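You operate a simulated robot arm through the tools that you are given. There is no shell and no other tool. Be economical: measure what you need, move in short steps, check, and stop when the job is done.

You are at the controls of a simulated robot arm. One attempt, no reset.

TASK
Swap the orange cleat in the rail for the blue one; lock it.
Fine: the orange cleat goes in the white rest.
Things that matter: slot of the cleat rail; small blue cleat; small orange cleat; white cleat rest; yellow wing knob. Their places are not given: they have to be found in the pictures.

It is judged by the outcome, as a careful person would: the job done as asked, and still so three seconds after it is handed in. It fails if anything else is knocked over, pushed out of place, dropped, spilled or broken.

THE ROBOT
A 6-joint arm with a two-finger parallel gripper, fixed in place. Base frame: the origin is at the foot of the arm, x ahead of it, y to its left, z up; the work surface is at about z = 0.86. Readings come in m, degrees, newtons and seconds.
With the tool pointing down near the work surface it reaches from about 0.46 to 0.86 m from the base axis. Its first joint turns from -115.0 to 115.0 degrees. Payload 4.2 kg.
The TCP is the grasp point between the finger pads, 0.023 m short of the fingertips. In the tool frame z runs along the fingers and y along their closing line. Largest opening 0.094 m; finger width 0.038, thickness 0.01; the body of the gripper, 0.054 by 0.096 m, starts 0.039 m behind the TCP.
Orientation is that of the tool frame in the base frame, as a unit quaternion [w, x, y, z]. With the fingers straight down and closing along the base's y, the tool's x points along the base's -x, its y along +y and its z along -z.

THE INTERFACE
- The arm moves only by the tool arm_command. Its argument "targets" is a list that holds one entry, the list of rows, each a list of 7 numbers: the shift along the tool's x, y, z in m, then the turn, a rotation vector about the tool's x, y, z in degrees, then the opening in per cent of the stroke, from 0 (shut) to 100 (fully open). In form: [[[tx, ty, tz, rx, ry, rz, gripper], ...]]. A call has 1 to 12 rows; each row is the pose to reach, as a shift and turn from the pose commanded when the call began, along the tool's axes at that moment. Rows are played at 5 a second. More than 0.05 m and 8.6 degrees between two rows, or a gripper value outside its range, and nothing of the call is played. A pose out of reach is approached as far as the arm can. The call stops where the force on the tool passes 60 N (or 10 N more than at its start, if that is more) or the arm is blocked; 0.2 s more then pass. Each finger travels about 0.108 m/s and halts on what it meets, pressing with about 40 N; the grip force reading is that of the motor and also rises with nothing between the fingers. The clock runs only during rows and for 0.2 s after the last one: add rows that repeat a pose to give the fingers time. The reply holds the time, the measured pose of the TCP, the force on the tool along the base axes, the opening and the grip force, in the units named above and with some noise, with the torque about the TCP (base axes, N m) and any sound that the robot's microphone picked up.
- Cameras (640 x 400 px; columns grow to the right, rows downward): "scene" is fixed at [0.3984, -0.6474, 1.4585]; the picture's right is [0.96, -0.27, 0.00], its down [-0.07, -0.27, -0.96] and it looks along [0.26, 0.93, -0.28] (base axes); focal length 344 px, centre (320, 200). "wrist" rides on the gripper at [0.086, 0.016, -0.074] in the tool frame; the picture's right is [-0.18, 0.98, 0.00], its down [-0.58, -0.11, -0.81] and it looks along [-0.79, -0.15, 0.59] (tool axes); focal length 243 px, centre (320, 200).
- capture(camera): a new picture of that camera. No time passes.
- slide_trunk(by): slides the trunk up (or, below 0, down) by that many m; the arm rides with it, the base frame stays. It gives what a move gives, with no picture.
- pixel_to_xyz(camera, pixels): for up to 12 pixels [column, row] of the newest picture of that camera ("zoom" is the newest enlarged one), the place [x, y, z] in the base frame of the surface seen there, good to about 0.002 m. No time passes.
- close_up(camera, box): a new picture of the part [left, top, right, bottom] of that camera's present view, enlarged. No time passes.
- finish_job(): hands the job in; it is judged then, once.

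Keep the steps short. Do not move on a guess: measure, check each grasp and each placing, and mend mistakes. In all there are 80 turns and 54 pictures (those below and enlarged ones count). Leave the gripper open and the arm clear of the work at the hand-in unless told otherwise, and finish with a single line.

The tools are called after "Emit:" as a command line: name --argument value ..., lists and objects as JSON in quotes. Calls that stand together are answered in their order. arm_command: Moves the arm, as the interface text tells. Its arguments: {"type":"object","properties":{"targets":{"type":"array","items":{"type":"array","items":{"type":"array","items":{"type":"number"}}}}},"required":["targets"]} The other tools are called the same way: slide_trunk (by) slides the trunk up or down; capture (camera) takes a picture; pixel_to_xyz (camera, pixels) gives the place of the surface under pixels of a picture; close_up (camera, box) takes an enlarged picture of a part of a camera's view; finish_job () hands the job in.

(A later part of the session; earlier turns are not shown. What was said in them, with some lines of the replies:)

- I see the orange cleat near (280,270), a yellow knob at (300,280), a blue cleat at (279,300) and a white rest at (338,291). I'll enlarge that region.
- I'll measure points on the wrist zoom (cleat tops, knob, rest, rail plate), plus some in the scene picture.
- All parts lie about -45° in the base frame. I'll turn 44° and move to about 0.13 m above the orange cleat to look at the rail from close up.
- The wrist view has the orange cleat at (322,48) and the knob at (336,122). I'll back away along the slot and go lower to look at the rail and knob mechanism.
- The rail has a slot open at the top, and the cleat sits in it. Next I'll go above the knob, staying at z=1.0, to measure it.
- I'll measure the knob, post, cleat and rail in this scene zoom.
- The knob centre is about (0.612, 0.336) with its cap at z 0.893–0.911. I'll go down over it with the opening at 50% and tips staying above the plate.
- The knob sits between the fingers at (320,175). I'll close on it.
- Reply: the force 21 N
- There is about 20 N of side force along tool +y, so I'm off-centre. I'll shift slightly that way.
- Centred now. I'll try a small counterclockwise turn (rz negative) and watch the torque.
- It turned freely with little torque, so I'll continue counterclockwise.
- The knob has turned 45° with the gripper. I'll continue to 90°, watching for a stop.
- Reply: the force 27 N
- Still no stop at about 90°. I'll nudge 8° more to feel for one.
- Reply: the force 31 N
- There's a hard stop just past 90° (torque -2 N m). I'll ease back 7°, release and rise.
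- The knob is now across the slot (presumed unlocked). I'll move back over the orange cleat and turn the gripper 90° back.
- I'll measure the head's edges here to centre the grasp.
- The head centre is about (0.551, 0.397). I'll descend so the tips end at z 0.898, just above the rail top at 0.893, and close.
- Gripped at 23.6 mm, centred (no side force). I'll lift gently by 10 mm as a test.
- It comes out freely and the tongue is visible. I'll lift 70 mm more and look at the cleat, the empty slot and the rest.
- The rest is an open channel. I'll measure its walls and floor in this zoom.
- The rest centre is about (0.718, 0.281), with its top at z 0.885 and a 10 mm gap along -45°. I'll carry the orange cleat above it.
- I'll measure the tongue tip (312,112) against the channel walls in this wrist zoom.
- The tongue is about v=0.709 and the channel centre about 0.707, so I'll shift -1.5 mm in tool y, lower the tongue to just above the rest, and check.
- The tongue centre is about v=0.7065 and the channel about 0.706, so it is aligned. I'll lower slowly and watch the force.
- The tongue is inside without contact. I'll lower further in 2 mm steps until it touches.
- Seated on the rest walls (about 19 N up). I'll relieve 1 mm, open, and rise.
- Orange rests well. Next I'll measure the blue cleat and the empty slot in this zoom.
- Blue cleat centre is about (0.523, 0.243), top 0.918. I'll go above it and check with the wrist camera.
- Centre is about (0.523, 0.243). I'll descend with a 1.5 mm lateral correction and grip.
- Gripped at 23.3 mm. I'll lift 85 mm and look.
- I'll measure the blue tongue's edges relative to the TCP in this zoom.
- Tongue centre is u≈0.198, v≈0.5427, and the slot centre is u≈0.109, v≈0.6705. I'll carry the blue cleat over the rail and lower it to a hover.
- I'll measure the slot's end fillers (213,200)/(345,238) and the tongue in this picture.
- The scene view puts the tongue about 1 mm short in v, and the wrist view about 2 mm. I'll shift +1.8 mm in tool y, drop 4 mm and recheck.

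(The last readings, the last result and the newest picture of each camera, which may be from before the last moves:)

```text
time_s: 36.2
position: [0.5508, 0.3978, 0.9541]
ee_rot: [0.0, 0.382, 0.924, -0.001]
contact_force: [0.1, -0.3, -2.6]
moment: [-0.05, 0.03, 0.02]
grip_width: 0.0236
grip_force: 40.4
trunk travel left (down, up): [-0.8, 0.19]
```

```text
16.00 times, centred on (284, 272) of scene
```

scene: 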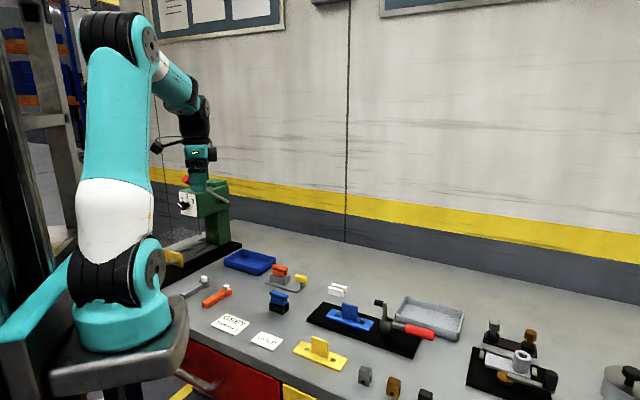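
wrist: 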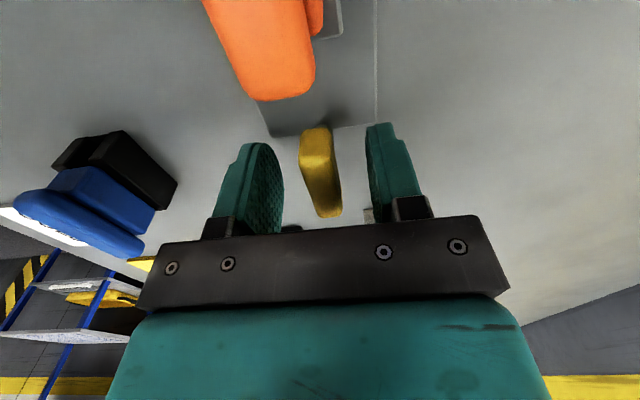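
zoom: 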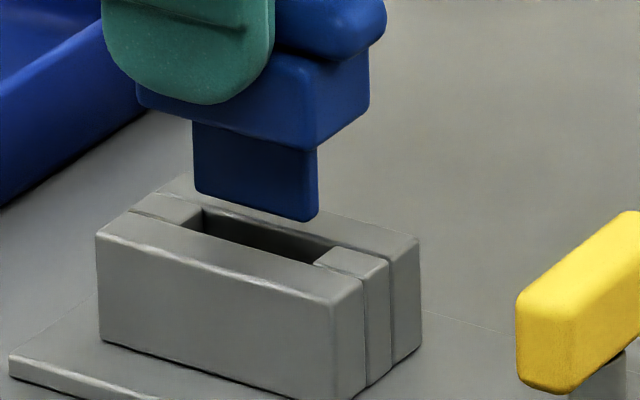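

In the wrist view the tongue lands about 0.6 mm right of the slot's centre, inside the about ±1.2 mm clearance. I'll shift back 0.5 mm and lower carefully.

Emit:
arm_command --targets '[[[0, -0.0005, 0.002, 0, 0, 0, 15], [0, -0.0005, 0.005, 0, 0, 0, 15], [0, -0.0005, 0.008, 0, 0, 0, 15], [0, -0.0005, 0.011, 0, 0, 0, 15], [0, -0.0005, 0.011, 0, 0, 0, 15]]]'

Emit:
close_up --camera "scene" --box '[268, 260, 300, 285]'

```text
time_s: 37.4
position: [0.5506, 0.3978, 0.944]
ee_rot: [-0.001, 0.382, 0.924, 0.0]
contact_force: [0.5, -0.4, -2.9]
moment: [0.02, 0.01, 0.0]
grip_width: 0.0236
grip_force: 40.1
trunk travel left (down, up): [-0.8, 0.19]
```

```text
16.00 times, centred on (284, 272) of scene
```

zoom: 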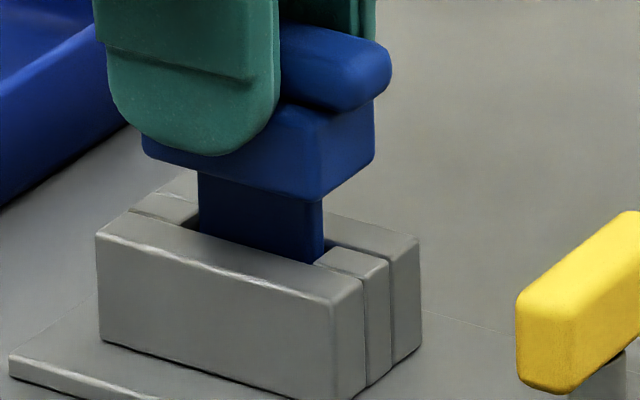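

The tongue is entering without contact. I'll continue down in small steps.

Emit:
arm_command --targets '[[[0, 0, 0.003, 0, 0, 0, 15], [0, 0, 0.006, 0, 0, 0, 15], [0, 0, 0.009, 0, 0, 0, 15], [0, 0, 0.012, 0, 0, 0, 15], [0, 0, 0.012, 0, 0, 0, 15]]]'

Emit:
close_up --camera "scene" --box '[268, 260, 300, 285]'

```text
time_s: 38.6
position: [0.5498, 0.398, 0.9317]
ee_rot: [0.0, 0.382, 0.924, 0.0]
contact_force: [-0.4, 0.1, -2.9]
moment: [-0.01, 0.0, 0.0]
grip_width: 0.0236
grip_force: 39.8
trunk travel left (down, up): [-0.8, 0.19]
```

```text
16.00 times, centred on (284, 272) of scene
```

zoom: 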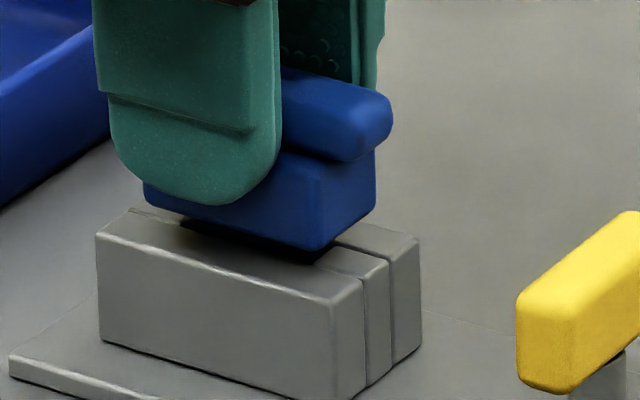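

Still free, with a few mm left. I'll lower until there is contact.

Emit:
arm_command --targets '[[[0, 0, 0.0015, 0, 0, 0, 15], [0, 0, 0.003, 0, 0, 0, 15], [0, 0, 0.0045, 0, 0, 0, 15], [0, 0, 0.0045, 0, 0, 0, 15]]]'

```text
time_s: 39.6
position: [0.5501, 0.3998, 0.9272]
ee_rot: [0.0, 0.382, 0.924, 0.0]
contact_force: [0.7, 0.1, -2.9]
moment: [0.02, 0.03, -0.01]
grip_width: 0.0235
grip_force: 39.8
trunk travel left (down, up): [-0.8, 0.19]
```

Emit:
arm_command --targets '[[[0, 0, 0.0015, 0, 0, 0, 15], [0, 0, 0.003, 0, 0, 0, 15], [0, 0, 0.003, 0, 0, 0, 15]]]'

Emit:
close_up --camera "scene" --box '[268, 260, 300, 285]'

```text
time_s: 40.4
position: [0.5513, 0.3989, 0.9265]
ee_rot: [0.001, 0.382, 0.924, 0.001]
contact_force: [-5.8, -6.2, 25.2]
moment: [-0.5, -0.02, -0.08]
grip_width: 0.0231
grip_force: 39.6
trunk travel left (down, up): [-0.8, 0.19]
```

```text
16.00 times, centred on (284, 272) of scene
```

zoom: 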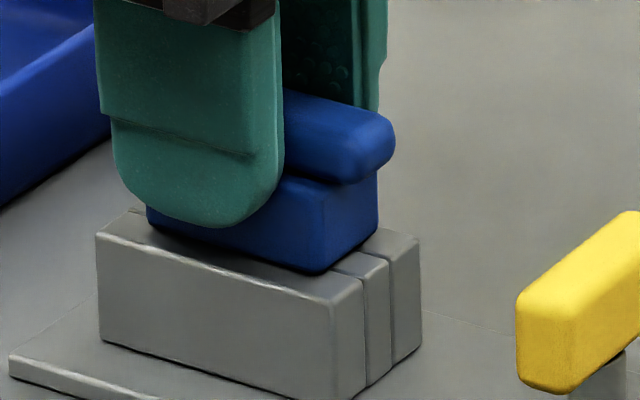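

Seated (25 N up). I'll relieve, open, and rise.

Emit:
arm_command --targets '[[[0, 0, -0.001, 0, 0, 0, 15], [0, 0, -0.001, 0, 0, 0, 30], [0, 0, -0.001, 0, 0, 0, 50], [0, 0, -0.001, 0, 0, 0, 60], [0, 0, -0.02, 0, 0, 0, 60], [0, 0, -0.05, 0, 0, 0, 60], [0, 0, -0.078, 0, 0, 0, 60], [0, 0, -0.078, 0, 0, 0, 60]]]'

Emit:
close_up --camera "scene" --box '[260, 250, 316, 292]'

```text
time_s: 42.2
position: [0.5502, 0.3983, 1.003]
ee_rot: [0.0, 0.382, 0.924, 0.001]
contact_force: [-0.8, 0.3, 0.5]
moment: [-0.05, -0.04, 0.04]
grip_width: 0.0563
grip_force: 0.0
trunk travel left (down, up): [-0.8, 0.19]
```

```text
9.52 times, centred on (288, 271) of scene
```

zoom: 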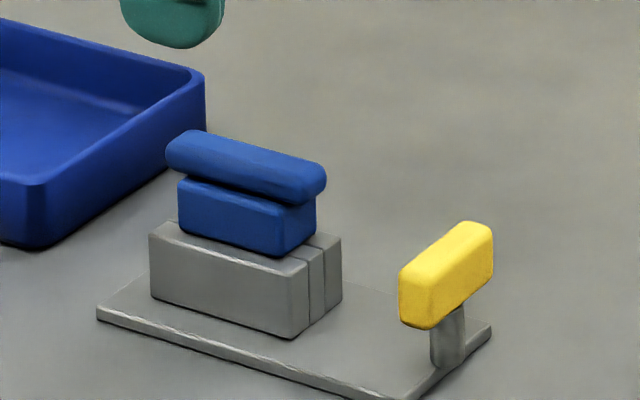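

The blue cleat is fully seated. I'll move back over the knob, turning -90° to match it, staying at z=1.0.

Emit:
arm_command --targets '[[[-0.008, 0, 0, 0, 0, -7.5, 50], [-0.016, 0, 0, 0, 0, -15, 50], [-0.024, 0, 0, 0, 0, -22.5, 50], [-0.032, 0, 0, 0, 0, -30, 50], [-0.04, 0, 0, 0, 0, -37.5, 50], [-0.048, 0, 0, 0, 0, -45, 50], [-0.056, 0, 0, 0, 0, -52.5, 50], [-0.064, 0, 0, 0, 0, -60, 50], [-0.072, 0, 0, 0, 0, -67.5, 50], [-0.08, 0, 0, 0, 0, -75, 50], [-0.0877, 0, 0, 0, 0, -82.5, 50], [-0.0877, 0, 0, 0, 0, -90, 50]]]'

Emit:
close_up --camera "wrist" --box '[230, 20, 410, 160]'

```text
time_s: 44.8
position: [0.6116, 0.3345, 0.9999]
ee_rot: [0.0, -0.384, 0.923, 0.0]
contact_force: [0.4, 0.5, 0.2]
moment: [0.02, -0.01, 0.01]
grip_width: 0.0471
grip_force: 0.0
trunk travel left (down, up): [-0.8, 0.19]
```

```text
2.86 times, centred on (320, 90) of wrist
```

zoom: 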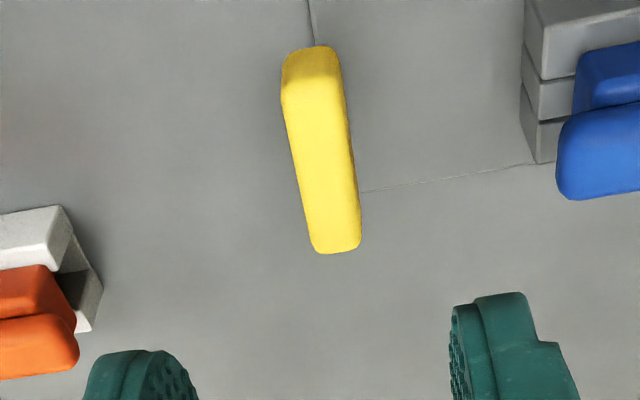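

Emit:
pixel_to_xyz --camera "zoom" --pixels '[[312, 85], [336, 240], [322, 155], [302, 155], [345, 155], [310, 62]]'

```text
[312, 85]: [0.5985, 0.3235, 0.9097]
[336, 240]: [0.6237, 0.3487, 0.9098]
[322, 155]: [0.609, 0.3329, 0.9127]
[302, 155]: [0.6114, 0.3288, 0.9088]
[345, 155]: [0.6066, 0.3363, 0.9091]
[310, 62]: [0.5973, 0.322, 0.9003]
```

The knob is at 45°, centre about (0.611, 0.336). I'll descend and close on it.

Emit:
arm_command --targets '[[[0, 0.001, 0.03, 0, 0, 0, 50], [0, 0.001, 0.06, 0, 0, 0, 50], [0, 0.001, 0.085, 0, 0, 0, 50], [0, 0.001, 0.098, 0, 0, 0, 50], [0, 0.001, 0.098, 0, 0, 0, 50], [0, 0.001, 0.098, 0, 0, 0, 30], [0, 0.001, 0.098, 0, 0, 0, 10], [0, 0.001, 0.098, 0, 0, 0, 5], [0, 0.001, 0.098, 0, 0, 0, 5]]]'

```text
time_s: 46.8
position: [0.6138, 0.3369, 0.9035]
ee_rot: [0.0, -0.382, 0.924, -0.001]
contact_force: [6.1, -4.9, -0.7]
moment: [0.16, -0.15, 0.01]
grip_width: 0.0138
grip_force: 45.6
trunk travel left (down, up): [-0.8, 0.19]
```

Well centred. I'll turn clockwise 45° first.

Emit:
arm_command --targets '[[[0, 0, 0, 0, 0, 7.5, 5], [0, 0, 0, 0, 0, 15, 5], [0, 0, 0, 0, 0, 22.5, 5], [0, 0, 0, 0, 0, 30, 5], [0, 0, 0, 0, 0, 37.5, 5], [0, 0, 0, 0, 0, 45, 5], [0, 0, 0, 0, 0, 45, 5]]]'

```text
time_s: 48.4
position: [0.6134, 0.3358, 0.9036]
ee_rot: [0.0, 0.002, 1.0, 0.001]
contact_force: [20.9, -4.9, -9.8]
moment: [0.05, -1.18, 0.02]
grip_width: 0.014
grip_force: 44.6
trunk travel left (down, up): [-0.8, 0.19]
```

Turning smoothly. There's a side force of +21 N in x, so I'll shift 1.5 mm that way while turning on.

Emit:
arm_command --targets '[[[-0.0015, 0, 0, 0, 0, 7.5, 5], [-0.0015, 0, 0, 0, 0, 15, 5], [-0.0015, 0, 0, 0, 0, 22.5, 5], [-0.0015, 0, 0, 0, 0, 30, 5], [-0.0015, 0, 0, 0, 0, 37.5, 5], [-0.0015, 0, 0, 0, 0, 44, 5], [-0.0015, 0, 0, 0, 0, 44, 5]]]'

```text
time_s: 50.0
position: [0.6131, 0.3347, 0.9049]
ee_rot: [0.0, 0.375, 0.927, 0.0]
contact_force: [0.6, -21.7, 3.0]
moment: [0.94, 0.76, 0.02]
grip_width: 0.0141
grip_force: 45.3
trunk travel left (down, up): [-0.8, 0.19]
```

About 1° short of the original angle and no resistance. I'll push gently on towards the stop.

Emit:
arm_command --targets '[[[0, 0, 0, 0, 0, 2, 5], [0, 0, 0, 0, 0, 4, 5], [0, 0, 0, 0, 0, 4, 5]]]'

```text
time_s: 50.8
position: [0.6132, 0.3351, 0.9032]
ee_rot: [0.0, 0.406, 0.914, -0.001]
contact_force: [-6.4, -26.6, 3.8]
moment: [0.05, 0.13, 1.88]
grip_width: 0.0145
grip_force: 44.9
trunk travel left (down, up): [-0.8, 0.19]
```

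The stop is reached (torque 1.9 N m), the same as the original locked orientation. I'll ease 1.5°, release, rise and check.

Emit:
arm_command --targets '[[[0, 0, 0, 0, 0, -1.5, 5], [0, 0, 0, 0, 0, -1.5, 25], [0, 0, 0, 0, 0, -1.5, 50], [0, 0, 0, 0, 0, -1.5, 60], [0, 0, -0.03, 0, 0, -1.5, 60], [0, 0, -0.07, 0, 0, -1.5, 60], [0, 0, -0.11, 0, 0, -1.5, 60], [0, 0, -0.15, 0, 0, -1.5, 60], [0, 0, -0.15, 0, 0, -1.5, 60]]]'

Emit:
close_up --camera "scene" --box '[255, 250, 359, 315]'

Emit:
capture --camera "scene"

```text
time_s: 52.8
position: [0.614, 0.3361, 1.0567]
ee_rot: [0.0, 0.394, 0.919, 0.001]
contact_force: [-0.2, 0.6, -0.5]
moment: [0.01, -0.01, 0.02]
grip_width: 0.0564
grip_force: 0.1
trunk travel left (down, up): [-0.8, 0.19]
```

```text
6.15 times, centred on (307, 282) of scene
```

zoom: 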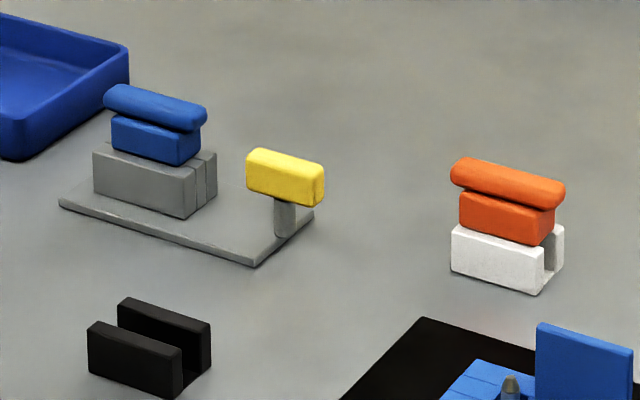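

```text
16 pictures are left
```

scene: 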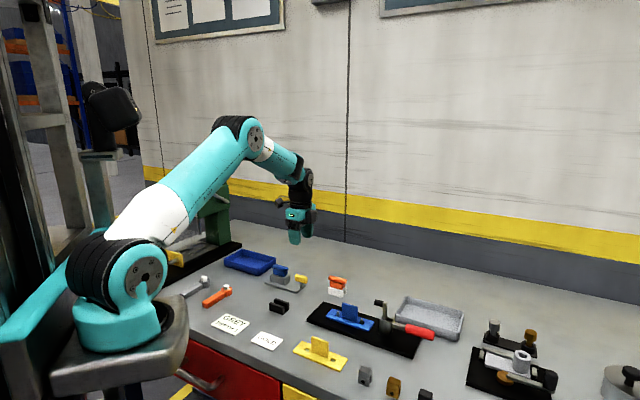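

The blue cleat is seated in the rail and the knob is back parallel at its stop. That is the locked side, since the cleat came out freely with the knob across. The orange cleat is in the white rest, nothing else has moved, and the gripper is open and clear, so I'm handing in.

Emit:
finish_job

```text
The job is handed in.
```

The blue cleat is seated in the rail with the knob turned back to its locked stop (I didn't tug the cleat to test the lock), and the orange cleat is in the white rest.
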